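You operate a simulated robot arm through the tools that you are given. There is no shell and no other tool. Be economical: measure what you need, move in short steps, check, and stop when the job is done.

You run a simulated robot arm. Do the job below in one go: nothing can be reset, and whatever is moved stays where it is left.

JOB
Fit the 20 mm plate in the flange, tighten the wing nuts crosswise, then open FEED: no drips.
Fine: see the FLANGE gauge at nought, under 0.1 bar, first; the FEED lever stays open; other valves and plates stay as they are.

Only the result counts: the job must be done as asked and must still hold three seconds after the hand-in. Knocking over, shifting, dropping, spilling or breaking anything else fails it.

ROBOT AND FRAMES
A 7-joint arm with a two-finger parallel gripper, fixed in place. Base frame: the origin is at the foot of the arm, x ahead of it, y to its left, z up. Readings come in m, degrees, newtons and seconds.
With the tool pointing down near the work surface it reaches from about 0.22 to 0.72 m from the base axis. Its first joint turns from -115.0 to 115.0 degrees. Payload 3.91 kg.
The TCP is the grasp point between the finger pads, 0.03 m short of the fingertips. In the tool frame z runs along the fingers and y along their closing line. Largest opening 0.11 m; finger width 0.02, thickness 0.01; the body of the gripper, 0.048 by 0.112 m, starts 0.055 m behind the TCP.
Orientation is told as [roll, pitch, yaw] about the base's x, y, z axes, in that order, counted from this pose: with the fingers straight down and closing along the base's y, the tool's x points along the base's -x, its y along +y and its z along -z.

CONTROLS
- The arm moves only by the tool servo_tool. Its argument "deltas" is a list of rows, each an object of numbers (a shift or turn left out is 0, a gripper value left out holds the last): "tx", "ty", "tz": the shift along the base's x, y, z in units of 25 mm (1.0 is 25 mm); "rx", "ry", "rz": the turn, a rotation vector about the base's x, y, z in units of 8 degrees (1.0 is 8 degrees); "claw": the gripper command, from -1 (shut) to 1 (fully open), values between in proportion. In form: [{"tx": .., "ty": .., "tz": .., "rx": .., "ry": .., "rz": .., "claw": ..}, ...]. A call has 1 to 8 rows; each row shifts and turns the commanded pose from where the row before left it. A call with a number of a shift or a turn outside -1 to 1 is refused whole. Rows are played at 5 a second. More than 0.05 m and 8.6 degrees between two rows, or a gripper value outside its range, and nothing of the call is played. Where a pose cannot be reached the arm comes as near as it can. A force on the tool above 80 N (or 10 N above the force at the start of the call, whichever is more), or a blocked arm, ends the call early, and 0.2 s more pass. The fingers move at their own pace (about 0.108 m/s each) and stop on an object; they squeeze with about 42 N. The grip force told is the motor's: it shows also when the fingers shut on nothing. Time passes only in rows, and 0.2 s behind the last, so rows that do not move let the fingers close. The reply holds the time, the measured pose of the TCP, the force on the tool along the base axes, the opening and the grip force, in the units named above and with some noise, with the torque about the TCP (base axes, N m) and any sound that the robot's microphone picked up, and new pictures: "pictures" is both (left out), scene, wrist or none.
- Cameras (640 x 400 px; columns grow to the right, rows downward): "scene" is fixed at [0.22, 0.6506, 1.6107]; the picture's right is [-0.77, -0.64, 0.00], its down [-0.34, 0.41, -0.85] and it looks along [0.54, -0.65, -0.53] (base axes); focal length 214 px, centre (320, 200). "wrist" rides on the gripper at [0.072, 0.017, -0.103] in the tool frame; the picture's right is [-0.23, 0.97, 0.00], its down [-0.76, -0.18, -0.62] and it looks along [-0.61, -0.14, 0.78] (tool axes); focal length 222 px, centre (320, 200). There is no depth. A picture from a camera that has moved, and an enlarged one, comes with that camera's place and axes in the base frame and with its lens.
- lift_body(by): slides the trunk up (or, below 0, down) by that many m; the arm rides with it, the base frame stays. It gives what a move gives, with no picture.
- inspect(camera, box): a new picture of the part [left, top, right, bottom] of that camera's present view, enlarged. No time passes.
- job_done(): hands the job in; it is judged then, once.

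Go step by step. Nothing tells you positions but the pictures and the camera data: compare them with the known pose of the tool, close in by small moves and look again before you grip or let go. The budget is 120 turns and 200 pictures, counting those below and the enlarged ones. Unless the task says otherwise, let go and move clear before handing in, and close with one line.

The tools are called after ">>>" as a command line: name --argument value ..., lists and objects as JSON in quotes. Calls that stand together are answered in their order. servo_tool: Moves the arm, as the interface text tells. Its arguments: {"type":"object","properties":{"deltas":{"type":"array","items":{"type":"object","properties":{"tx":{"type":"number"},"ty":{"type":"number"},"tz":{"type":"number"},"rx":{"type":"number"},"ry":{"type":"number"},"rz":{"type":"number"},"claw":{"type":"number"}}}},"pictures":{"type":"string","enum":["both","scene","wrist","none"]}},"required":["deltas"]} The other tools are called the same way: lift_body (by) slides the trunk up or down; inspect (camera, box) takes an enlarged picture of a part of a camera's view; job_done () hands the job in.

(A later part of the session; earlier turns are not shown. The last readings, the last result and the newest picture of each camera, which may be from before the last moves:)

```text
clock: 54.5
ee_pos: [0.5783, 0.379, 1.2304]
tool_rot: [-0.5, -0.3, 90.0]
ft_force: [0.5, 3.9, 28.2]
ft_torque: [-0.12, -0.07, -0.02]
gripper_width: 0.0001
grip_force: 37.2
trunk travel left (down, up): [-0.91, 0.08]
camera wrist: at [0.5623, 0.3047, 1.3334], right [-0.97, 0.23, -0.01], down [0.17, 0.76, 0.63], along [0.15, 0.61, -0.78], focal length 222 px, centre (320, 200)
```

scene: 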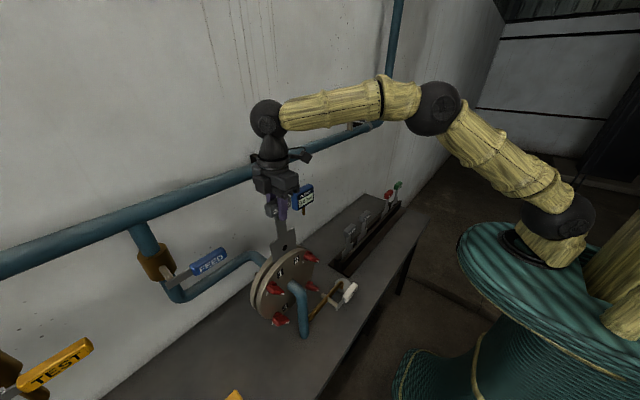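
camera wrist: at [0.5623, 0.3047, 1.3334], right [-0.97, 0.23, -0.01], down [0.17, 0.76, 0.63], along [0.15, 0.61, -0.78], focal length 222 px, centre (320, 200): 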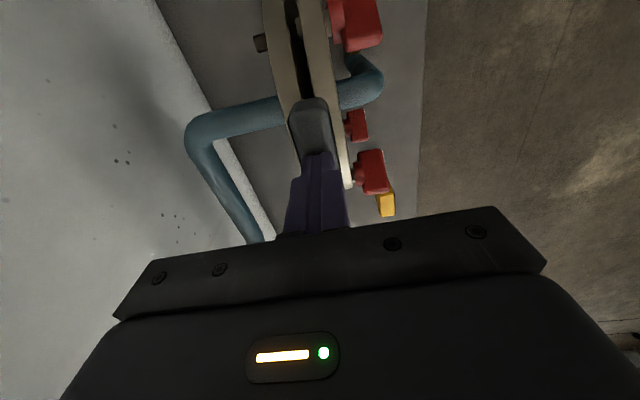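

The plate is firmly seated (28 N pressed, no sink). Next the wing nuts: I back off up and out, and turn the tool to point horizontally at the flange's face.

>>> servo_tool --deltas '[{"tz": 0.8}, {"tz": 0.8}, {"tz": 0.8, "tx": -0.8}, {"tx": -0.8}, {"tx": -0.8}, {"tx": -0.8}, {"tx": -0.8}, {"tx": -0.8}]' --pictures "none"

>>> servo_tool --deltas '[{"tx": -0.8, "ry": -1}, {"tx": -0.8, "ry": -1}, {"tx": -0.8, "ry": -1}, {"ry": -1}, {"ry": -1}, {"ry": -1}, {"ry": -1}, {"ry": -1}]'

```text
clock: 56.3
ee_pos: [0.4614, 0.3776, 1.2864]
tool_rot: [-0.2, 0.0, 90.0]
ft_force: [-0.5, 1.3, 0.1]
ft_torque: [-0.02, 0.0, 0.0]
gripper_width: 0.0003
grip_force: 37.8
trunk travel left (down, up): [-0.91, 0.08]
```

```text
clock: 58.1
ee_pos: [0.4022, 0.3791, 1.2861]
tool_rot: [-64.1, 0.0, 90.1]
ft_force: [-0.2, 0.1, -0.1]
ft_torque: [0.0, -0.02, 0.0]
gripper_width: 0.0
grip_force: 38.2
trunk travel left (down, up): [-0.91, 0.08]
camera wrist: at [0.3024, 0.306, 1.3162], right [-0.42, 0.23, -0.88], down [-0.48, 0.76, 0.43], along [0.76, 0.61, -0.21], focal length 222 px, centre (320, 200)
```

scene: 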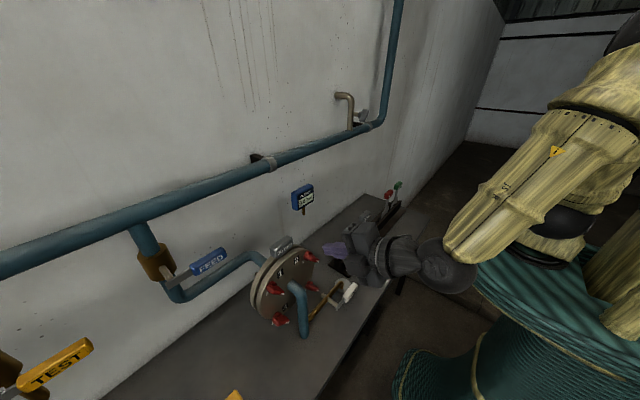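
wrist: 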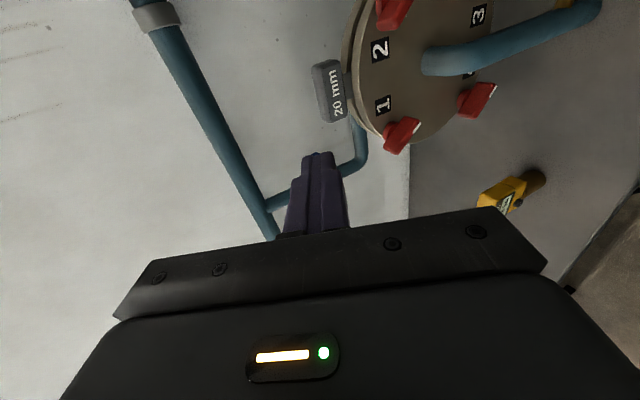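

Works well. I finish the turn to horizontal and move back for a full front view of the flange.

>>> servo_tool --deltas '[{"ry": -1}, {"ry": -1}, {"ry": -1}, {"ry": -0.25, "ty": -0.4}, {"ty": -0.8, "tx": -0.4, "claw": -0.2}, {"ty": -0.8, "tx": -0.4}, {"ty": -0.8, "tz": -0.8}, {"tz": -0.8}]' --pictures "wrist"

>>> inspect --camera "wrist" --box '[300, 0, 500, 200]'

```text
clock: 59.9
ee_pos: [0.3838, 0.3113, 1.2453]
tool_rot: [-90.0, -0.1, 90.1]
ft_force: [-0.1, 0.3, -0.5]
ft_torque: [-0.02, -0.01, 0.0]
gripper_width: 0.0439
grip_force: 0.0
trunk travel left (down, up): [-0.91, 0.08]
camera wrist: at [0.2811, 0.2374, 1.2282], right [0.0, 0.23, -0.97], down [-0.62, 0.76, 0.18], along [0.78, 0.61, 0.14], focal length 222 px, centre (320, 200)
```

wrist: 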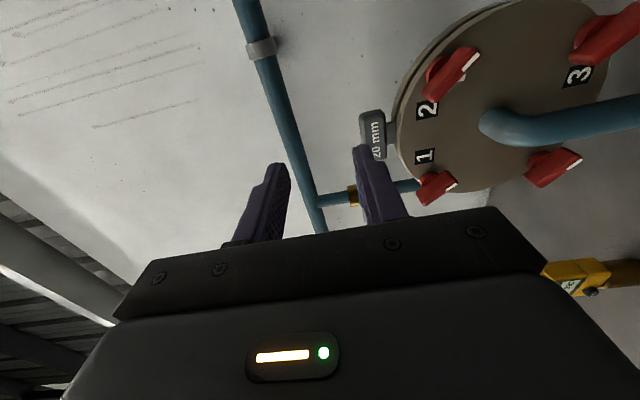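

```text
2.00 times, centred on (400, 100) of wrist
camera zoom: at [0.2811, 0.2374, 1.2282], right [0.0, 0.23, -0.97], down [-0.62, 0.76, 0.18], along [0.78, 0.61, 0.14], focal length 444 px, centre (160, 400)
```

zoom: 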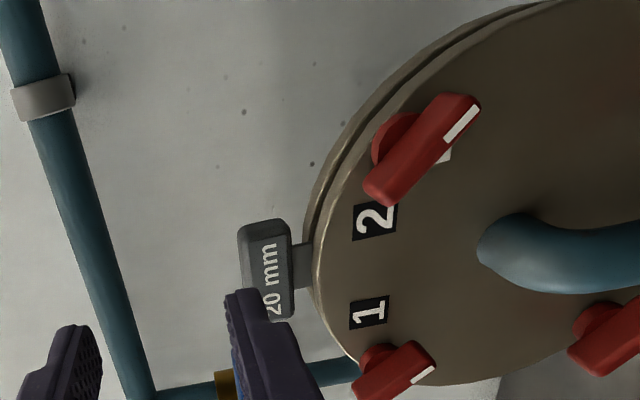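

>>> lift_body --by -0.2

>>> servo_tool --deltas '[{"ty": -0.8}, {"ty": -0.8}, {"ty": -0.8}]'

>>> inspect --camera "wrist" --box '[220, 0, 420, 200]'

```text
clock: 62.1
ee_pos: [0.3832, 0.3094, 1.0458]
tool_rot: [-90.0, 0.0, 90.0]
ft_force: [0.0, 0.4, -0.2]
ft_torque: [-0.04, -0.04, -0.01]
gripper_width: 0.044
grip_force: 0.1
trunk travel left (down, up): [-0.71, 0.28]
```

```text
clock: 62.9
ee_pos: [0.3828, 0.2489, 1.0456]
tool_rot: [-90.0, 0.0, 89.9]
ft_force: [-0.1, -0.6, 0.0]
ft_torque: [0.0, -0.05, 0.0]
gripper_width: 0.044
grip_force: 0.0
trunk travel left (down, up): [-0.71, 0.28]
camera wrist: at [0.2805, 0.1758, 1.0287], right [0.0, 0.23, -0.97], down [-0.62, 0.76, 0.18], along [0.78, 0.61, 0.14], focal length 222 px, centre (320, 200)
```

scene: 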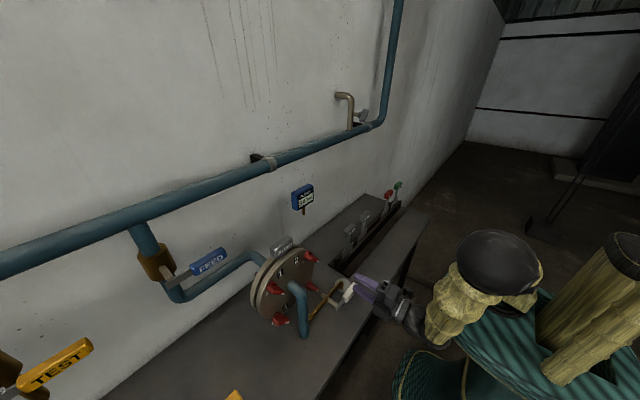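
wrist: 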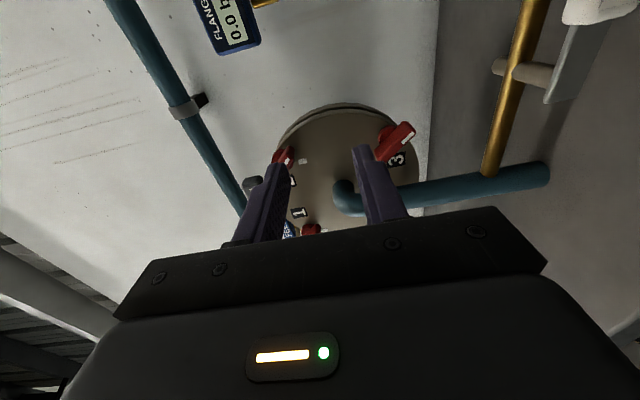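

```text
2.00 times, centred on (320, 100) of wrist
camera zoom: at [0.2805, 0.1758, 1.0287], right [0.0, 0.23, -0.97], down [-0.62, 0.76, 0.18], along [0.78, 0.61, 0.14], focal length 444 px, centre (320, 400)
```

zoom: 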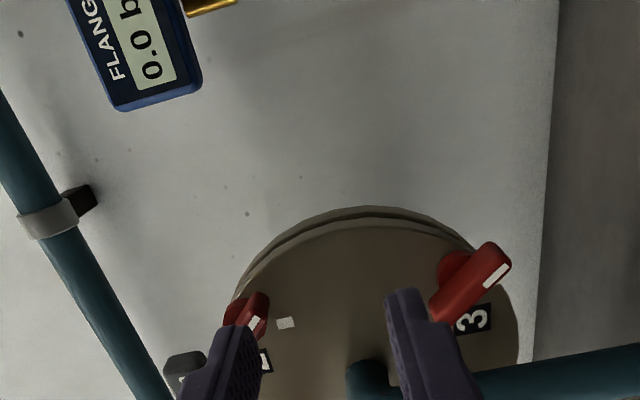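

I roll the tool +45° (fingers across the wing bars) while moving opposite nut 1 at the upper left.

>>> servo_tool --deltas '[{"ty": 1, "tz": 0.35, "rx": 0.7}, {"ty": 1, "tz": 0.35, "rx": 0.7}, {"ty": 1, "tz": 0.35, "rx": 0.7}, {"ty": 1, "tz": 0.35, "rx": 0.7}, {"ty": 1, "tz": 0.35, "rx": 0.7}, {"ty": 1, "tz": 0.35, "rx": 0.7}, {"ty": 1, "tz": 0.35, "rx": 0.7}, {"ty": 1, "tz": 0.2, "rx": 0.725}]'

>>> inspect --camera "wrist" --box '[230, 60, 430, 240]'

```text
clock: 64.7
ee_pos: [0.3846, 0.4513, 1.114]
tool_rot: [-90.0, -45.1, 90.0]
ft_force: [0.4, -0.9, 0.9]
ft_torque: [-0.02, -0.01, -0.01]
gripper_width: 0.044
grip_force: 0.2
trunk travel left (down, up): [-0.71, 0.28]
camera wrist: at [0.2814, 0.4118, 1.0493], right [0.0, 0.85, -0.53], down [-0.62, 0.41, 0.66], along [0.78, 0.33, 0.53], focal length 222 px, centre (320, 200)
```

scene: 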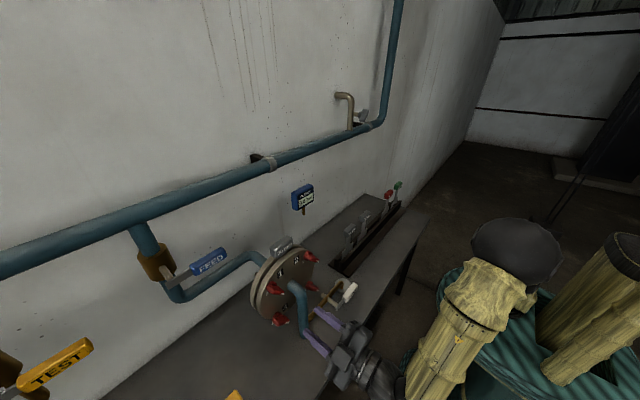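
wrist: 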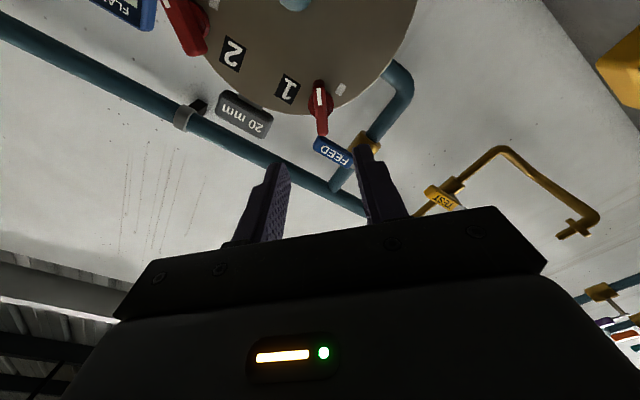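

```text
2.22 times, centred on (330, 150) of wrist
camera zoom: at [0.2814, 0.4118, 1.0493], right [0.0, 0.85, -0.53], down [-0.62, 0.41, 0.66], along [0.78, 0.33, 0.53], focal length 494 px, centre (298, 311)
```

zoom: 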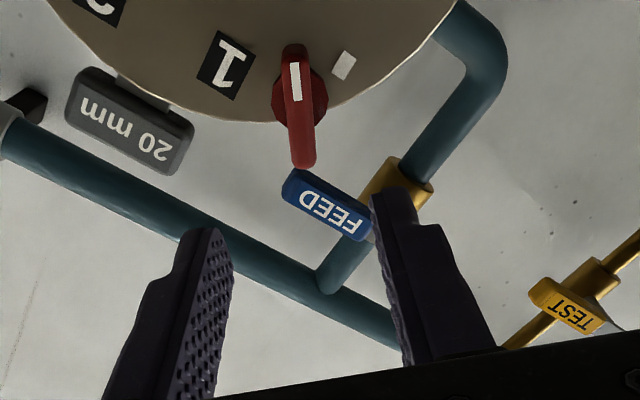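

Nut 1's bar is centred between the fingers and its mark lies 90° clockwise. Advancing along +x to straddle it.

>>> servo_tool --deltas '[{"tx": 0.8}, {"tx": 0.8}, {"tx": 0.8}, {"tx": 0.8}, {"tx": 0.6}, {}]'

>>> inspect --camera "wrist" --box '[240, 80, 420, 240]'

>>> inspect --camera "scene" --box '[240, 230, 360, 350]'

```text
clock: 66.1
ee_pos: [0.4788, 0.4487, 1.1118]
tool_rot: [-90.0, -45.0, 90.0]
ft_force: [-1.1, -0.2, 0.5]
ft_torque: [0.0, 0.01, 0.0]
gripper_width: 0.0441
grip_force: 0.1
trunk travel left (down, up): [-0.71, 0.28]
camera wrist: at [0.3757, 0.4084, 1.0483], right [0.0, 0.85, -0.53], down [-0.62, 0.41, 0.66], along [0.78, 0.33, 0.53], focal length 222 px, centre (320, 200)
```

scene: 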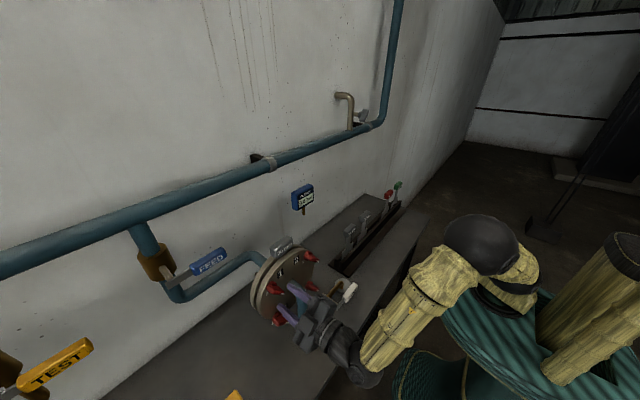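
wrist: 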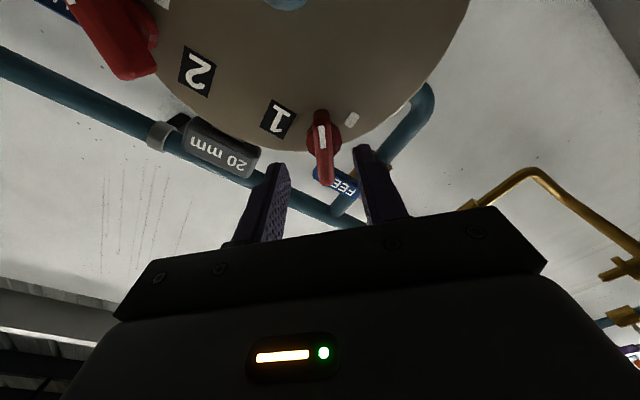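

```text
2.50 times, centred on (330, 160) of wrist
camera zoom: at [0.3757, 0.4084, 1.0483], right [0.0, 0.85, -0.53], down [-0.62, 0.41, 0.66], along [0.78, 0.33, 0.53], focal length 555 px, centre (295, 300)
```

zoom: 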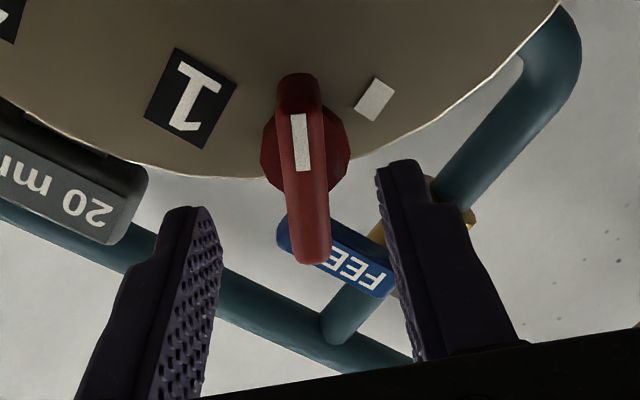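

```text
3.33 times, centred on (300, 290) of scene
camera zoom: at [0.22, 0.6506, 1.6107], right [-0.77, -0.64, 0.0], down [-0.34, 0.41, -0.85], along [0.54, -0.65, -0.53], focal length 715 px, centre (387, -100)
```

zoom: 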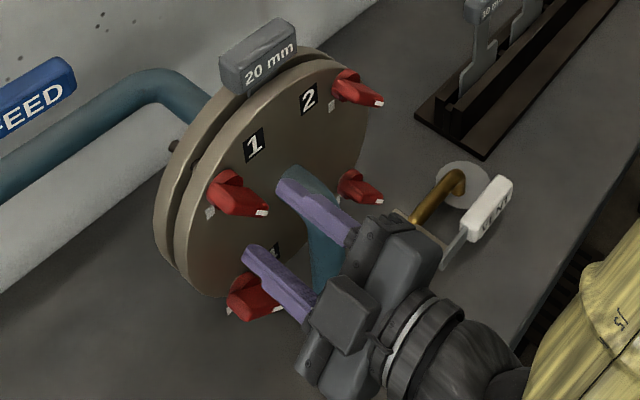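

>>> servo_tool --deltas '[{"tx": 0.5}, {"tx": 0.5}, {"tx": 0.5}, {}]' --pictures "wrist"

>>> inspect --camera "scene" --box '[250, 240, 330, 320]'

```text
clock: 67.1
ee_pos: [0.5158, 0.4482, 1.1125]
tool_rot: [-90.0, -44.9, 90.0]
ft_force: [0.5, 0.0, 0.6]
ft_torque: [0.01, 0.05, -0.01]
gripper_width: 0.0439
grip_force: 0.2
trunk travel left (down, up): [-0.71, 0.28]
camera wrist: at [0.413, 0.4093, 1.049], right [0.0, 0.85, -0.53], down [-0.62, 0.41, 0.66], along [0.78, 0.33, 0.53], focal length 222 px, centre (320, 200)
```

wrist: 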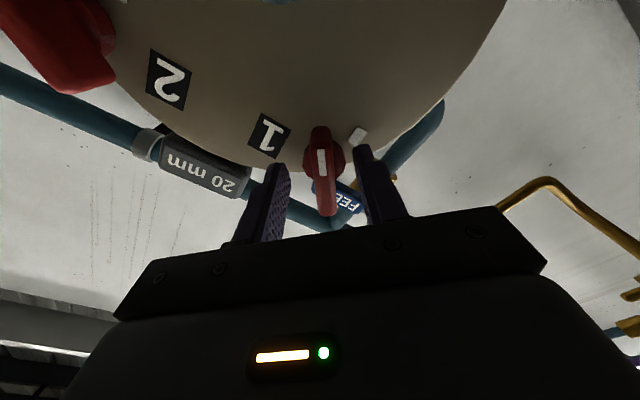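

```text
5.00 times, centred on (290, 280) of scene
camera zoom: at [0.22, 0.6506, 1.6107], right [-0.77, -0.64, 0.0], down [-0.34, 0.41, -0.85], along [0.54, -0.65, -0.53], focal length 1072 px, centre (470, -200)
```

zoom: 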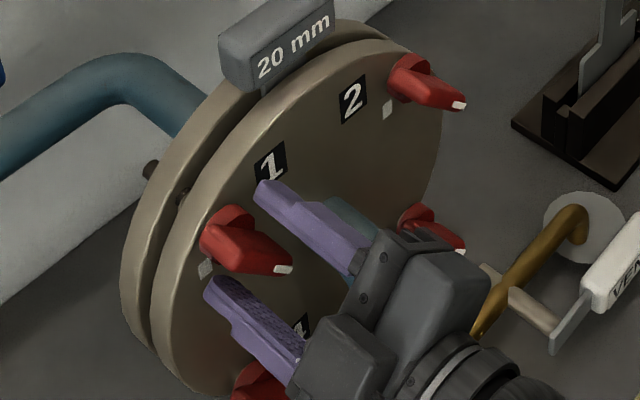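

Fingers straddle the bar. Closing and turning clockwise (+rx) with torque monitoring.

>>> servo_tool --deltas '[{"claw": -1}, {"claw": -1}, {"claw": -1}]' --pictures "wrist"

```text
clock: 67.9
ee_pos: [0.5157, 0.4511, 1.1102]
tool_rot: [-89.8, -44.9, 89.9]
ft_force: [0.6, 4.8, -9.3]
ft_torque: [0.0, -0.41, 0.09]
gripper_width: 0.0132
grip_force: 45.3
trunk travel left (down, up): [-0.71, 0.28]
camera wrist: at [0.4129, 0.4106, 1.0475], right [0.0, 0.85, -0.53], down [-0.62, 0.41, 0.66], along [0.78, 0.33, 0.53], focal length 222 px, centre (320, 200)
```

wrist: 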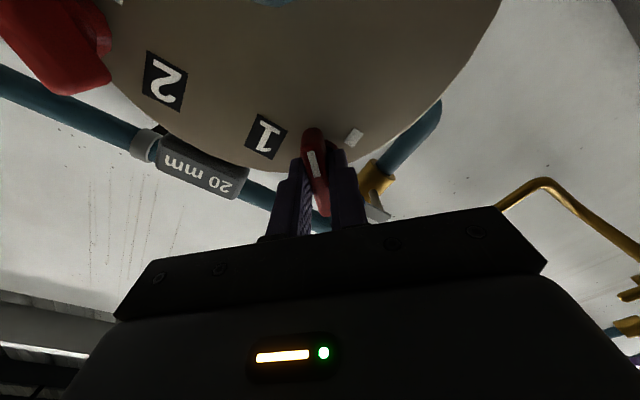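

>>> servo_tool --deltas '[{"ty": 0.1, "tz": -0.12}, {"rx": 0.5}, {"rx": 0.5}, {"rx": 0.5}, {"rx": 0.5}]' --pictures "wrist"

```text
clock: 69.1
ee_pos: [0.5156, 0.4522, 1.1094]
tool_rot: [-90.2, -61.1, 90.1]
ft_force: [-10.1, -7.8, 5.2]
ft_torque: [0.02, 1.38, -0.2]
gripper_width: 0.0127
grip_force: 45.1
trunk travel left (down, up): [-0.71, 0.28]
camera wrist: at [0.4131, 0.4307, 1.0382], right [0.0, 0.96, -0.27], down [-0.62, 0.21, 0.75], along [0.78, 0.17, 0.6], focal length 222 px, centre (320, 200)
```

wrist: 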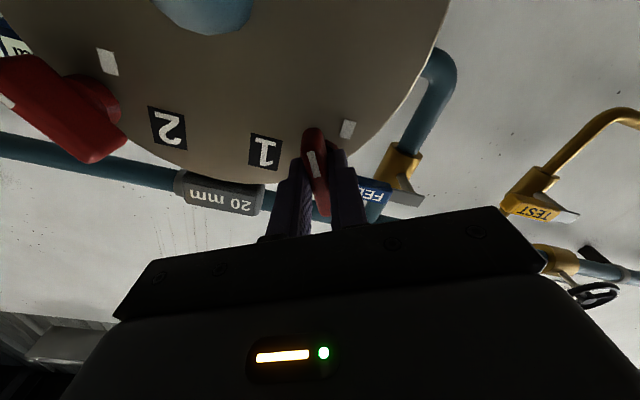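

>>> servo_tool --deltas '[{"ty": -0.07, "tz": 0.05, "tx": -0.04, "rx": 0.5}, {"rx": 0.6}, {"rx": 0.6}, {"rx": 0.6}, {"rx": 0.6}, {}]' --pictures "wrist"

```text
clock: 70.5
ee_pos: [0.5167, 0.4523, 1.1097]
tool_rot: [-90.8, -84.2, 90.7]
ft_force: [10.5, 8.4, 6.8]
ft_torque: [-0.04, -1.46, 0.24]
gripper_width: 0.013
grip_force: 44.4
trunk travel left (down, up): [-0.71, 0.28]
camera wrist: at [0.4131, 0.4609, 1.0359], right [0.0, 0.99, 0.13], down [-0.62, -0.1, 0.77], along [0.78, -0.08, 0.62], focal length 222 px, centre (320, 200)
```

wrist: 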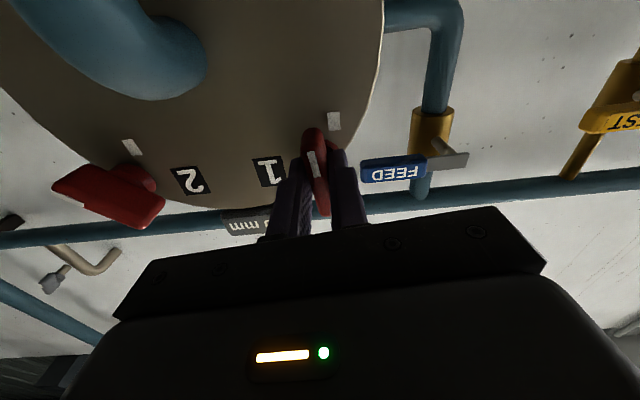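

>>> servo_tool --deltas '[{"tx": 0.04, "ty": 0.04, "tz": 0.03, "rx": 0.6}, {"rx": 0.6}, {"rx": 0.6}, {"rx": 0.6}, {"rx": 0.6}, {}]' --pictures "wrist"

```text
clock: 71.9
ee_pos: [0.5173, 0.4532, 1.1111]
tool_rot: [89.8, -71.6, -89.7]
ft_force: [4.5, 6.8, 3.5]
ft_torque: [0.03, 0.0, 0.1]
gripper_width: 0.0131
grip_force: 45.3
trunk travel left (down, up): [-0.71, 0.28]
camera wrist: at [0.4128, 0.4908, 1.0466], right [0.0, 0.85, 0.52], down [-0.62, -0.41, 0.67], along [0.78, -0.32, 0.53], focal length 222 px, centre (320, 200)
```

wrist: 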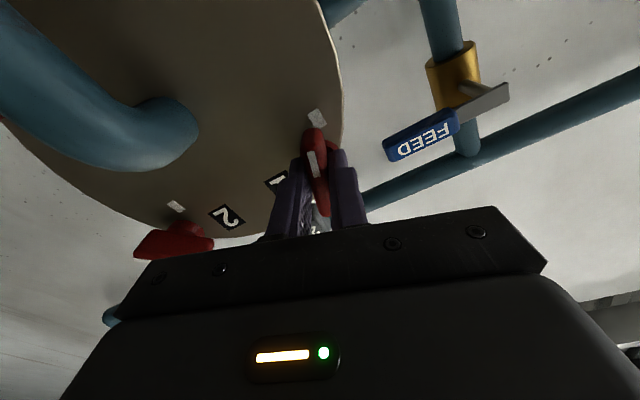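

>>> servo_tool --deltas '[{"rx": 0.6}, {"rx": 0.6}, {"rx": 0.6}, {"rx": 0.6}, {}]' --pictures "wrist"

>>> inspect --camera "wrist" --box '[260, 70, 380, 220]'

```text
clock: 73.1
ee_pos: [0.5151, 0.4533, 1.11]
tool_rot: [89.8, -52.7, -89.8]
ft_force: [-5.2, 9.8, 1.9]
ft_torque: [-1.1, 1.19, 0.72]
gripper_width: 0.0151
grip_force: 44.4
trunk travel left (down, up): [-0.71, 0.28]
camera wrist: at [0.4128, 0.5096, 1.0632], right [0.0, 0.64, 0.77], down [-0.62, -0.6, 0.5], along [0.78, -0.48, 0.39], focal length 222 px, centre (320, 200)
```

wrist: 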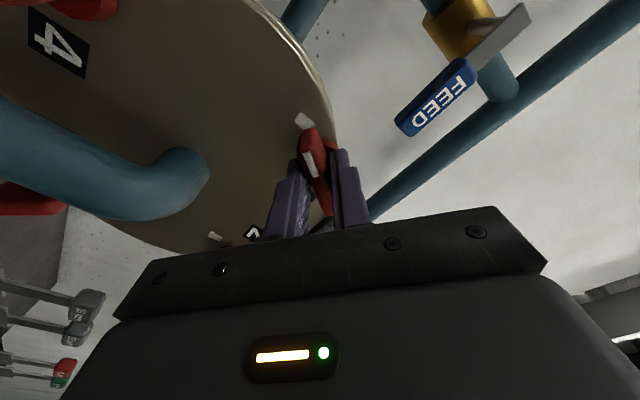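

```text
2.67 times, centred on (320, 145) of wrist
camera zoom: at [0.4128, 0.5096, 1.0632], right [0.0, 0.64, 0.77], down [-0.62, -0.6, 0.5], along [0.78, -0.48, 0.39], focal length 592 px, centre (320, 347)
```

zoom: 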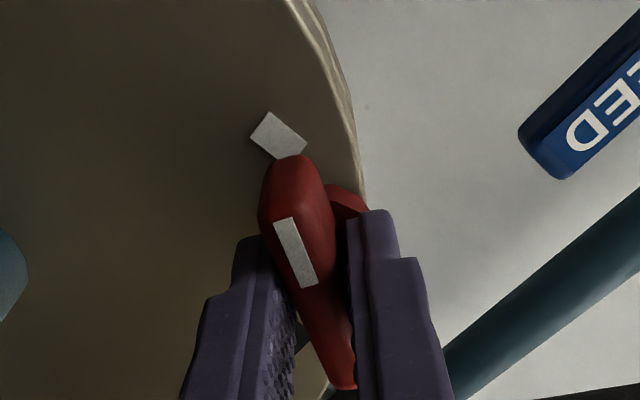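

The nut now resists (−1.1 N·m) and its white stripe points at the mark. I add a bit more to confirm it's at its stop.

>>> servo_tool --deltas '[{"rx": 0.4}, {"rx": 0.4}, {}]' --pictures "none"

>>> inspect --camera "wrist" --box '[260, 70, 380, 220]'

>>> inspect --camera "scene" --box '[250, 240, 330, 320]'

```text
clock: 73.9
ee_pos: [0.5161, 0.4526, 1.1111]
tool_rot: [89.9, -46.4, -89.9]
ft_force: [-3.2, 10.4, -2.2]
ft_torque: [-1.31, 0.36, 0.28]
gripper_width: 0.0176
grip_force: 44.9
trunk travel left (down, up): [-0.71, 0.28]
```

```text
2.67 times, centred on (320, 145) of wrist
camera zoom: at [0.4132, 0.5145, 1.0701], right [0.0, 0.55, 0.84], down [-0.62, -0.65, 0.43], along [0.78, -0.52, 0.34], focal length 592 px, centre (320, 347)
```

zoom: 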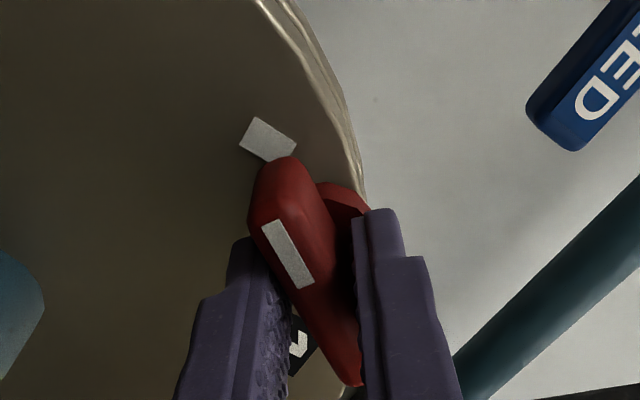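

```text
5.00 times, centred on (290, 280) of scene
camera zoom: at [0.22, 0.6506, 1.6107], right [-0.77, -0.64, 0.0], down [-0.34, 0.41, -0.85], along [0.54, -0.65, -0.53], focal length 1072 px, centre (470, -200)
```

zoom: 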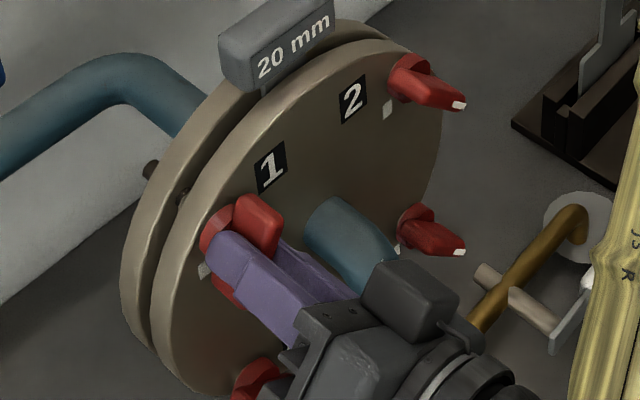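

>>> servo_tool --deltas '[{"rx": -0.6}, {"rx": -0.6}, {"claw": -0.2}, {}, {"tx": -0.8}, {"tx": -0.8}, {"tx": -0.8}, {"tx": -0.8}]' --pictures "wrist"

>>> inspect --camera "wrist" --box '[200, 40, 400, 220]'

>>> inspect --camera "scene" --box '[250, 240, 330, 320]'

```text
clock: 75.7
ee_pos: [0.4348, 0.4549, 1.1109]
tool_rot: [89.8, -55.8, -89.9]
ft_force: [0.4, -0.6, -0.2]
ft_torque: [0.01, 0.03, -0.02]
gripper_width: 0.044
grip_force: 0.1
trunk travel left (down, up): [-0.71, 0.28]
camera wrist: at [0.3316, 0.5081, 1.0604], right [0.0, 0.68, 0.74], down [-0.62, -0.58, 0.53], along [0.78, -0.46, 0.42], focal length 222 px, centre (320, 200)
```

wrist: 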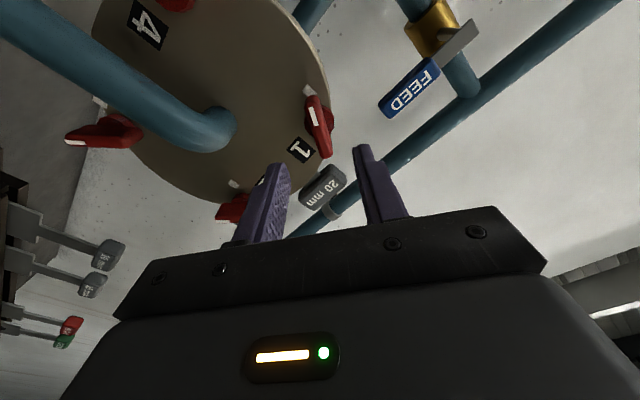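

```text
2.22 times, centred on (300, 130) of wrist
camera zoom: at [0.3316, 0.5081, 1.0604], right [0.0, 0.68, 0.74], down [-0.62, -0.58, 0.53], along [0.78, -0.46, 0.42], focal length 494 px, centre (364, 356)
```

zoom: 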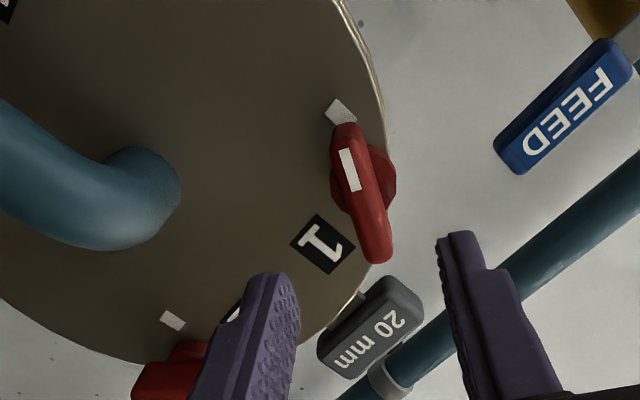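

```text
5.00 times, centred on (290, 280) of scene
camera zoom: at [0.22, 0.6506, 1.6107], right [-0.77, -0.64, 0.0], down [-0.34, 0.41, -0.85], along [0.54, -0.65, -0.53], focal length 1072 px, centre (470, -200)
```

zoom: 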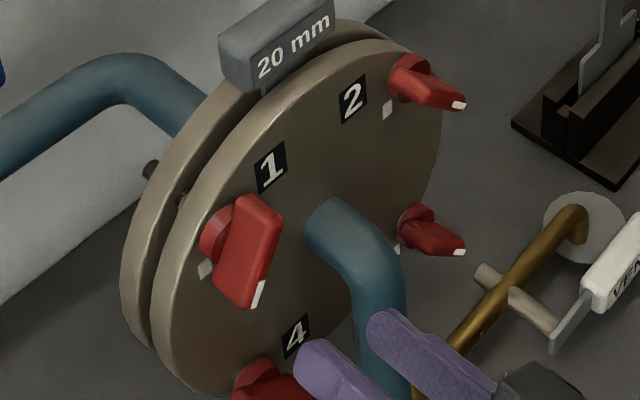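

Nut 1 sits at its mark. Crosswise next is nut 3 (lower right): I roll back and move opposite it, staying clear in front of the pipe.

>>> servo_tool --deltas '[{"ty": -0.576, "tx": -0.28, "rx": -0.99}, {"ty": -0.576, "tx": -0.28, "rx": -0.99}, {"ty": -0.576, "tx": -0.28, "rx": -0.99}, {"ty": -0.576, "tx": -0.28, "tz": -0.5, "rx": -0.99}, {"ty": -0.576, "tx": -0.28, "tz": -0.5, "rx": -0.99}]' --pictures "none"

>>> servo_tool --deltas '[{"ty": -0.576, "tz": -0.98, "rx": -0.99}, {"ty": -0.576, "tz": -0.98, "rx": -0.99}, {"ty": -0.576, "tz": -0.98, "rx": -0.99}, {"ty": -0.576, "tz": -0.98, "rx": -0.99}, {"ty": -0.576, "tz": -0.97, "rx": -0.99}]'

>>> inspect --camera "wrist" --box '[230, 60, 430, 240]'

```text
clock: 76.9
ee_pos: [0.4017, 0.3814, 1.0893]
tool_rot: [-89.7, -84.5, 89.8]
ft_force: [0.0, -0.1, -0.8]
ft_torque: [-0.01, 0.02, 0.02]
gripper_width: 0.0439
grip_force: 0.0
trunk travel left (down, up): [-0.71, 0.28]
```

```text
clock: 78.1
ee_pos: [0.4007, 0.3102, 0.9654]
tool_rot: [-90.0, -44.9, 90.0]
ft_force: [0.1, 0.4, -0.5]
ft_torque: [-0.03, 0.03, -0.03]
gripper_width: 0.044
grip_force: 0.1
trunk travel left (down, up): [-0.71, 0.28]
camera wrist: at [0.2978, 0.2703, 0.9016], right [0.0, 0.85, -0.53], down [-0.62, 0.41, 0.66], along [0.78, 0.33, 0.53], focal length 222 px, centre (320, 200)
```

scene: 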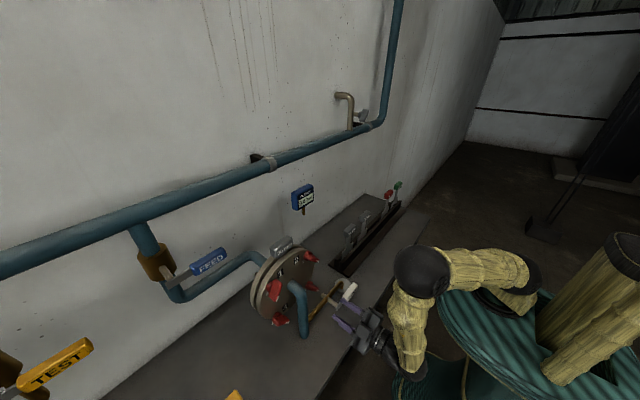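
wrist: 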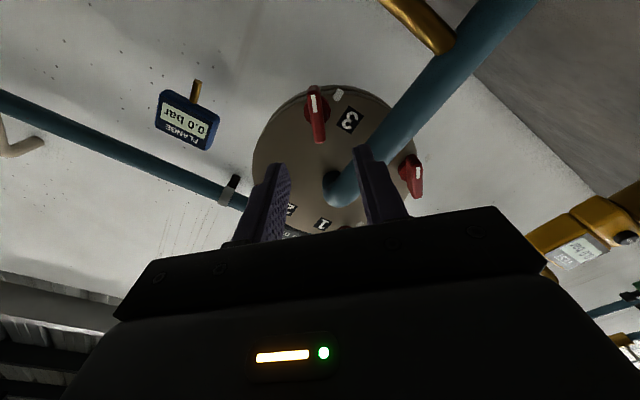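

```text
2.22 times, centred on (330, 150) of wrist
camera zoom: at [0.2978, 0.2703, 0.9016], right [0.0, 0.85, -0.53], down [-0.62, 0.41, 0.66], along [0.78, 0.33, 0.53], focal length 494 px, centre (298, 311)
```

zoom: 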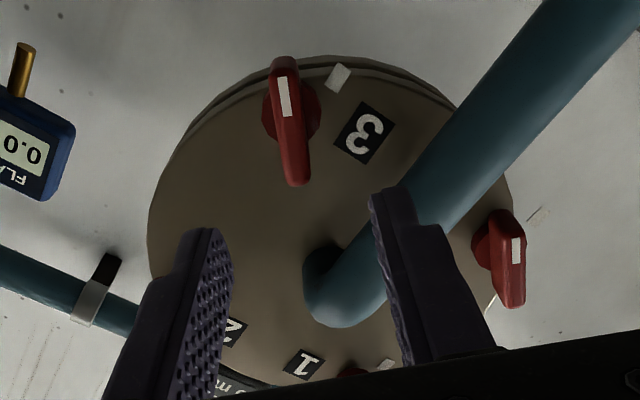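

>>> servo_tool --deltas '[{"tx": 0.8, "ty": -0.1, "tz": 0.08}, {"tx": 0.8}, {"tx": 0.8}, {"tx": 0.6}, {}]' --pictures "none"

>>> inspect --camera "wrist" --box '[240, 80, 420, 240]'

>>> inspect --camera "scene" --box '[270, 240, 390, 350]'

```text
clock: 79.3
ee_pos: [0.4745, 0.3067, 0.9663]
tool_rot: [-89.9, -44.9, 90.0]
ft_force: [-0.3, 0.0, -0.5]
ft_torque: [-0.02, 0.02, -0.03]
gripper_width: 0.0439
grip_force: 0.0
trunk travel left (down, up): [-0.71, 0.28]
```

```text
2.50 times, centred on (330, 160) of wrist
camera zoom: at [0.3718, 0.2672, 0.9027], right [0.0, 0.85, -0.53], down [-0.62, 0.41, 0.66], along [0.78, 0.33, 0.53], focal length 555 px, centre (295, 300)
```

zoom: 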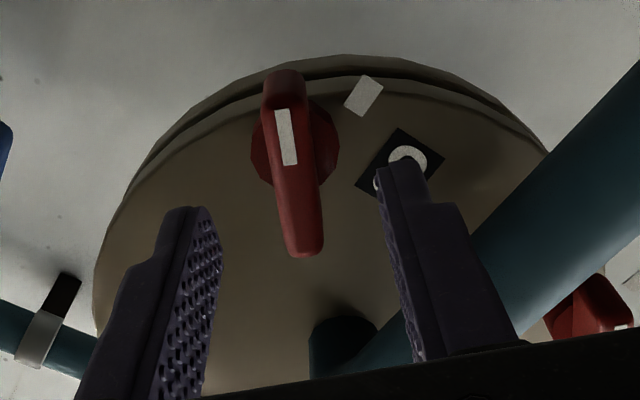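

```text
3.64 times, centred on (330, 295) of scene
camera zoom: at [0.22, 0.6506, 1.6107], right [-0.77, -0.64, 0.0], down [-0.34, 0.41, -0.85], along [0.54, -0.65, -0.53], focal length 780 px, centre (284, -146)
```

zoom: 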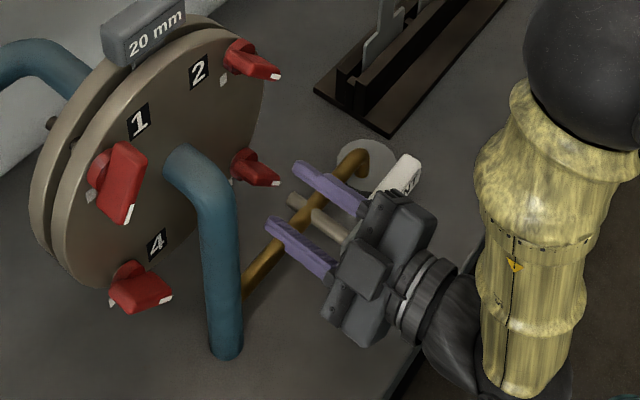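

>>> servo_tool --deltas '[{"tx": 0.55, "tz": 0.04}, {"tx": 0.55}, {"tx": 0.55}, {}, {"claw": -1}, {"claw": -1}, {"claw": -1}]' --pictures "wrist"

```text
clock: 80.9
ee_pos: [0.5174, 0.3071, 0.967]
tool_rot: [-89.9, -45.2, 89.9]
ft_force: [-0.4, 1.1, -4.1]
ft_torque: [-0.03, -0.23, 0.26]
gripper_width: 0.0127
grip_force: 44.7
trunk travel left (down, up): [-0.71, 0.28]
camera wrist: at [0.4146, 0.2671, 0.9036], right [0.0, 0.85, -0.53], down [-0.62, 0.41, 0.66], along [0.78, 0.33, 0.53], focal length 222 px, centre (320, 200)
```

wrist: 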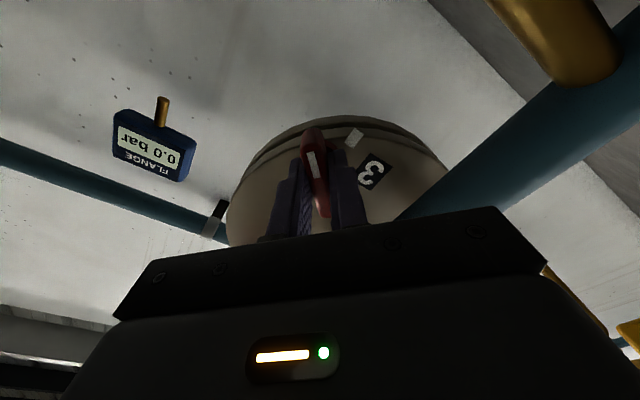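

>>> servo_tool --deltas '[{"rx": 0.6}, {"rx": 0.6}, {"rx": 0.6}, {"rx": 0.6}, {"rx": 0.6}, {"rx": 0.6}, {}]' --pictures "scene"

>>> servo_tool --deltas '[{"rx": 0.6}, {"rx": 0.6}, {"rx": 0.6}, {"rx": 0.6}, {}]' --pictures "wrist"

```text
clock: 82.5
ee_pos: [0.5186, 0.3083, 0.9662]
tool_rot: [-89.8, -73.8, 89.7]
ft_force: [-6.8, 7.3, -7.6]
ft_torque: [-0.01, -1.27, 0.46]
gripper_width: 0.0129
grip_force: 45.3
trunk travel left (down, up): [-0.71, 0.28]
```

scene: 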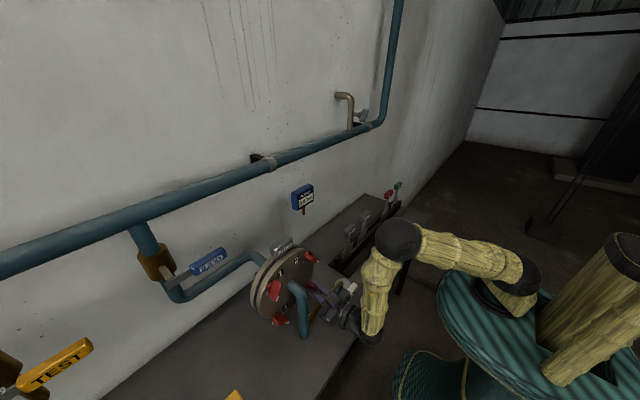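

```text
clock: 83.7
ee_pos: [0.5178, 0.3083, 0.9664]
tool_rot: [89.4, -87.1, -89.3]
ft_force: [-3.9, 19.5, -5.3]
ft_torque: [-0.02, 0.68, -0.03]
gripper_width: 0.0128
grip_force: 45.0
trunk travel left (down, up): [-0.71, 0.28]
camera wrist: at [0.4147, 0.3281, 0.8949], right [0.0, 0.96, 0.28], down [-0.62, -0.22, 0.75], along [0.78, -0.17, 0.6], focal length 222 px, centre (320, 200)
```

wrist: 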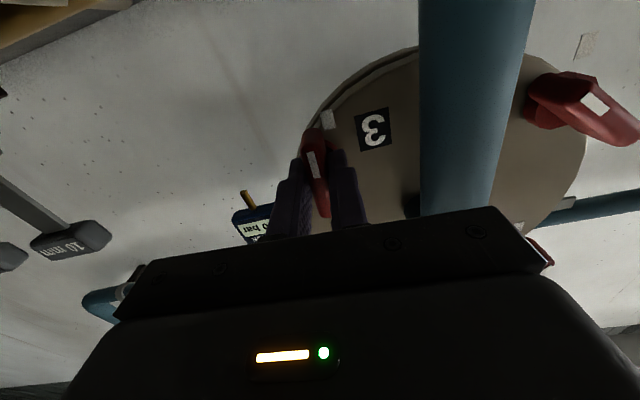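

>>> servo_tool --deltas '[{"rx": 0.6, "ty": 0.06}, {"rx": 0.6}, {"rx": 0.6}, {"rx": 0.6}, {}]' --pictures "wrist"

>>> servo_tool --deltas '[{"rx": 0.5}, {"rx": 0.5}, {}]' --pictures "wrist"

```text
clock: 84.9
ee_pos: [0.5173, 0.3092, 0.9673]
tool_rot: [90.3, -67.7, -90.3]
ft_force: [0.3, 22.3, 12.9]
ft_torque: [-0.03, 1.03, 0.56]
gripper_width: 0.0129
grip_force: 44.9
trunk travel left (down, up): [-0.71, 0.28]
camera wrist: at [0.4149, 0.351, 0.9058], right [0.0, 0.82, 0.58], down [-0.62, -0.45, 0.64], along [0.78, -0.36, 0.51], focal length 222 px, centre (320, 200)
```

wrist: 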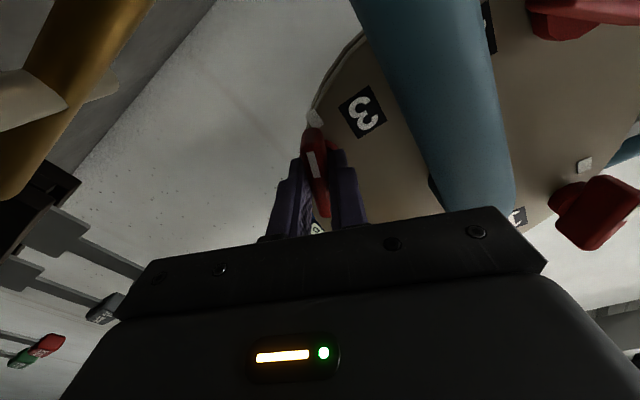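

```text
clock: 85.7
ee_pos: [0.5255, 0.3091, 0.9681]
tool_rot: [89.3, -60.1, -89.2]
ft_force: [-35.9, -6.7, -14.6]
ft_torque: [0.01, 0.04, 0.79]
gripper_width: 0.0127
grip_force: 44.9
out of reach, approached as far as the arm can: row 1, 2
trunk travel left (down, up): [-0.71, 0.28]
camera wrist: at [0.4231, 0.3583, 0.914], right [0.0, 0.73, 0.68], down [-0.62, -0.53, 0.58], along [0.79, -0.43, 0.45], focal length 222 px, centre (320, 200)
```

wrist: 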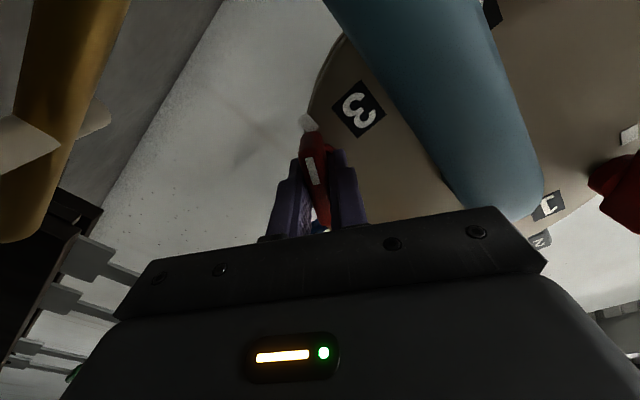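

The arm hits a joint limit at this roll. I'll release nut 3 here, back off, lower the trunk for a better posture and regrip.

>>> servo_tool --deltas '[{"claw": -0.2}, {"tx": -0.3}, {"tx": -0.8}, {"tx": -0.8}, {"tx": -0.8}, {"tx": -0.8}, {}]' --pictures "wrist"

>>> inspect --camera "wrist" --box '[230, 60, 430, 240]'

```text
clock: 87.3
ee_pos: [0.5197, 0.322, 0.9798]
tool_rot: [87.7, -61.4, -89.8]
ft_force: [6.7, -20.0, -10.3]
ft_torque: [-0.2, -0.23, -0.1]
gripper_width: 0.0499
grip_force: 6.0
out of reach, approached as far as the arm can: row 2, 3, 4, 5, 6
trunk travel left (down, up): [-0.71, 0.28]
stopped in row 7: the force on the tool passed its limit at 81 N (the readings are from after the stop); the commanded pose is now the measured one
camera wrist: at [0.4172, 0.3748, 0.9263], right [0.04, 0.75, 0.67], down [-0.63, -0.5, 0.6], along [0.78, -0.44, 0.45], focal length 222 px, centre (320, 200)
```

wrist: 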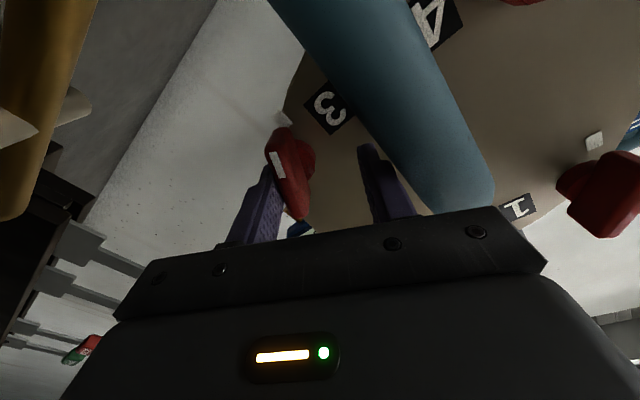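

```text
2.22 times, centred on (330, 150) of wrist
camera zoom: at [0.4172, 0.3748, 0.9263], right [0.04, 0.75, 0.67], down [-0.63, -0.5, 0.6], along [0.78, -0.44, 0.45], focal length 494 px, centre (298, 311)
```

zoom: 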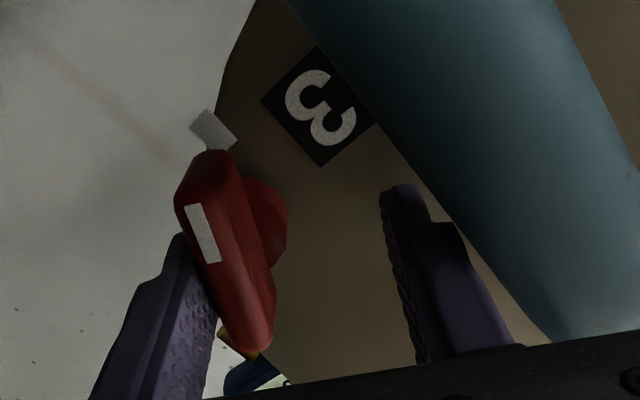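

The tool drifted sideways in the unreachable posture. I reduce the roll and recentre around the nut before withdrawing.

>>> servo_tool --deltas '[{"ty": -0.25, "tz": -0.25}, {"ty": -0.25, "tz": -0.25, "rx": -0.5}, {"rx": -0.5}, {"rx": -0.5}, {}]' --pictures "wrist"

```text
clock: 88.5
ee_pos: [0.5178, 0.3145, 0.9675]
tool_rot: [87.7, -73.0, -89.2]
ft_force: [-0.5, -0.2, -0.3]
ft_torque: [0.0, 0.03, -0.01]
gripper_width: 0.0439
grip_force: 0.0
trunk travel left (down, up): [-0.71, 0.28]
camera wrist: at [0.4151, 0.3546, 0.9051], right [0.03, 0.86, 0.5], down [-0.62, -0.38, 0.68], along [0.78, -0.33, 0.53], focal length 222 px, centre (320, 200)
```

wrist: 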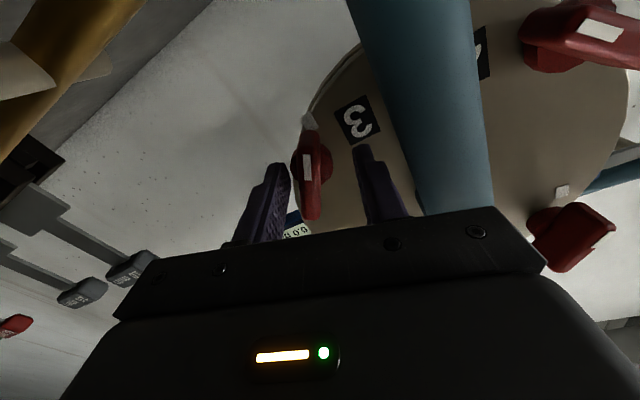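

>>> servo_tool --deltas '[{"ty": -0.2}, {"tx": -0.8}, {"tx": -0.8}, {"tx": -0.8}, {"tx": -0.8}, {"tx": -0.4}, {"rx": -0.6}, {}]' --pictures "wrist"

>>> inspect --camera "wrist" --box '[250, 40, 410, 240]'

>>> inspect --camera "scene" --box '[250, 240, 350, 330]'

```text
clock: 90.3
ee_pos: [0.4748, 0.3354, 0.9859]
tool_rot: [88.0, -77.7, -89.5]
ft_force: [-0.5, -9.4, 4.2]
ft_torque: [0.1, -0.18, -0.3]
gripper_width: 0.0399
grip_force: 0.0
out of reach, approached as far as the arm can: row 3, 4, 5, 6
trunk travel left (down, up): [-0.71, 0.28]
camera wrist: at [0.3717, 0.3695, 0.9188], right [0.03, 0.9, 0.43], down [-0.63, -0.32, 0.71], along [0.78, -0.29, 0.56], focal length 222 px, centre (320, 200)
```

wrist: 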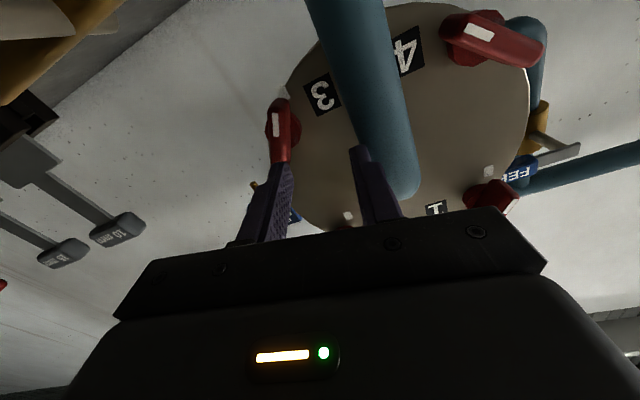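

```text
2.00 times, centred on (330, 140) of wrist
camera zoom: at [0.3717, 0.3695, 0.9188], right [0.03, 0.9, 0.43], down [-0.63, -0.32, 0.71], along [0.78, -0.29, 0.56], focal length 444 px, centre (300, 320)
```

zoom: 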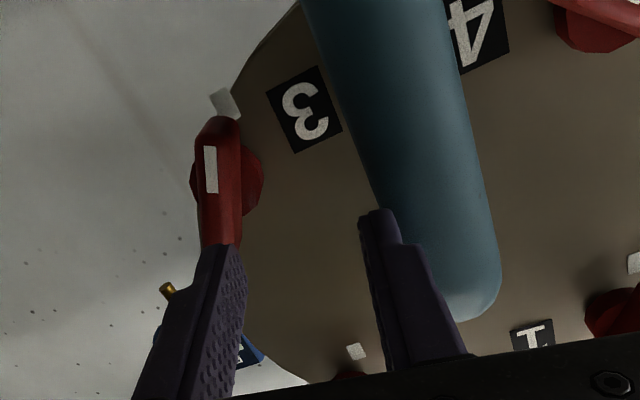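

```text
4.44 times, centred on (300, 285) of scene
camera zoom: at [0.22, 0.6506, 1.6107], right [-0.77, -0.64, 0.0], down [-0.34, 0.41, -0.85], along [0.54, -0.65, -0.53], focal length 953 px, centre (409, -178)
```

zoom: 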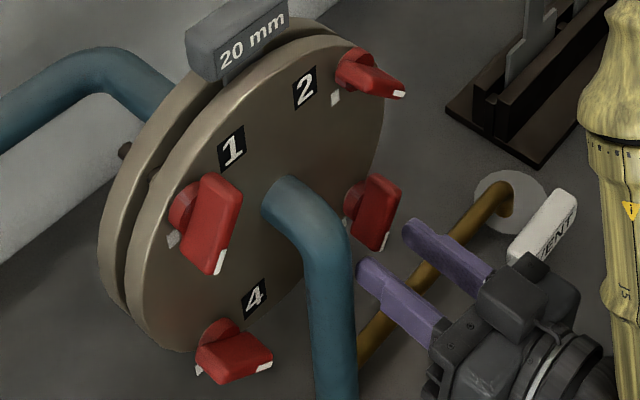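

>>> servo_tool --deltas '[{"rx": -0.8}, {"rx": -0.8}, {"rx": -0.8}, {"rx": -0.8}, {"rx": -0.8}, {"rx": -0.8}, {}]' --pictures "wrist"

```text
clock: 91.9
ee_pos: [0.4729, 0.3352, 0.9861]
tool_rot: [-91.1, -63.8, 89.5]
ft_force: [-13.3, -2.1, 5.1]
ft_torque: [0.11, -0.1, 0.32]
gripper_width: 0.0413
grip_force: 0.0
trunk travel left (down, up): [-0.71, 0.28]
camera wrist: at [0.3707, 0.3209, 0.9123], right [0.03, 0.97, -0.23], down [-0.63, 0.19, 0.76], along [0.78, 0.12, 0.61], focal length 222 px, centre (320, 200)
```

wrist: 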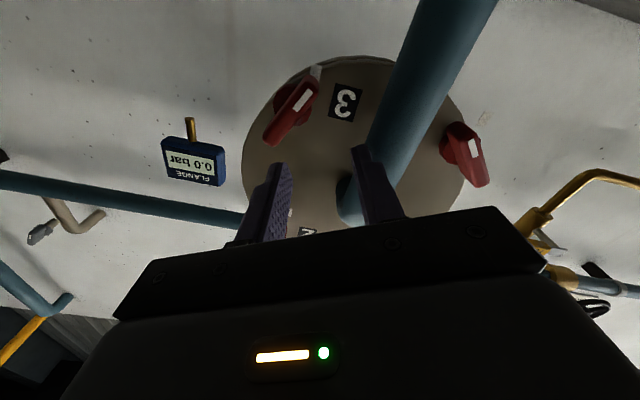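

>>> servo_tool --deltas '[{"tx": -0.4, "ty": -0.3}, {"tx": -0.8, "ty": -0.4}, {"tx": -0.8}, {"tx": -0.8}, {}]' --pictures "none"

>>> lift_body --by -0.15

```text
clock: 93.1
ee_pos: [0.4034, 0.3179, 0.9874]
tool_rot: [-91.1, -63.8, 89.5]
ft_force: [-0.4, 0.0, 1.2]
ft_torque: [-0.05, 0.01, -0.02]
gripper_width: 0.0439
grip_force: 0.1
trunk travel left (down, up): [-0.71, 0.28]
```

```text
clock: 94.8
ee_pos: [0.4037, 0.3183, 0.836]
tool_rot: [-91.0, -63.8, 89.5]
ft_force: [-0.7, -1.1, 0.5]
ft_torque: [0.01, -0.04, 0.02]
gripper_width: 0.044
grip_force: 0.1
trunk travel left (down, up): [-0.56, 0.43]
```

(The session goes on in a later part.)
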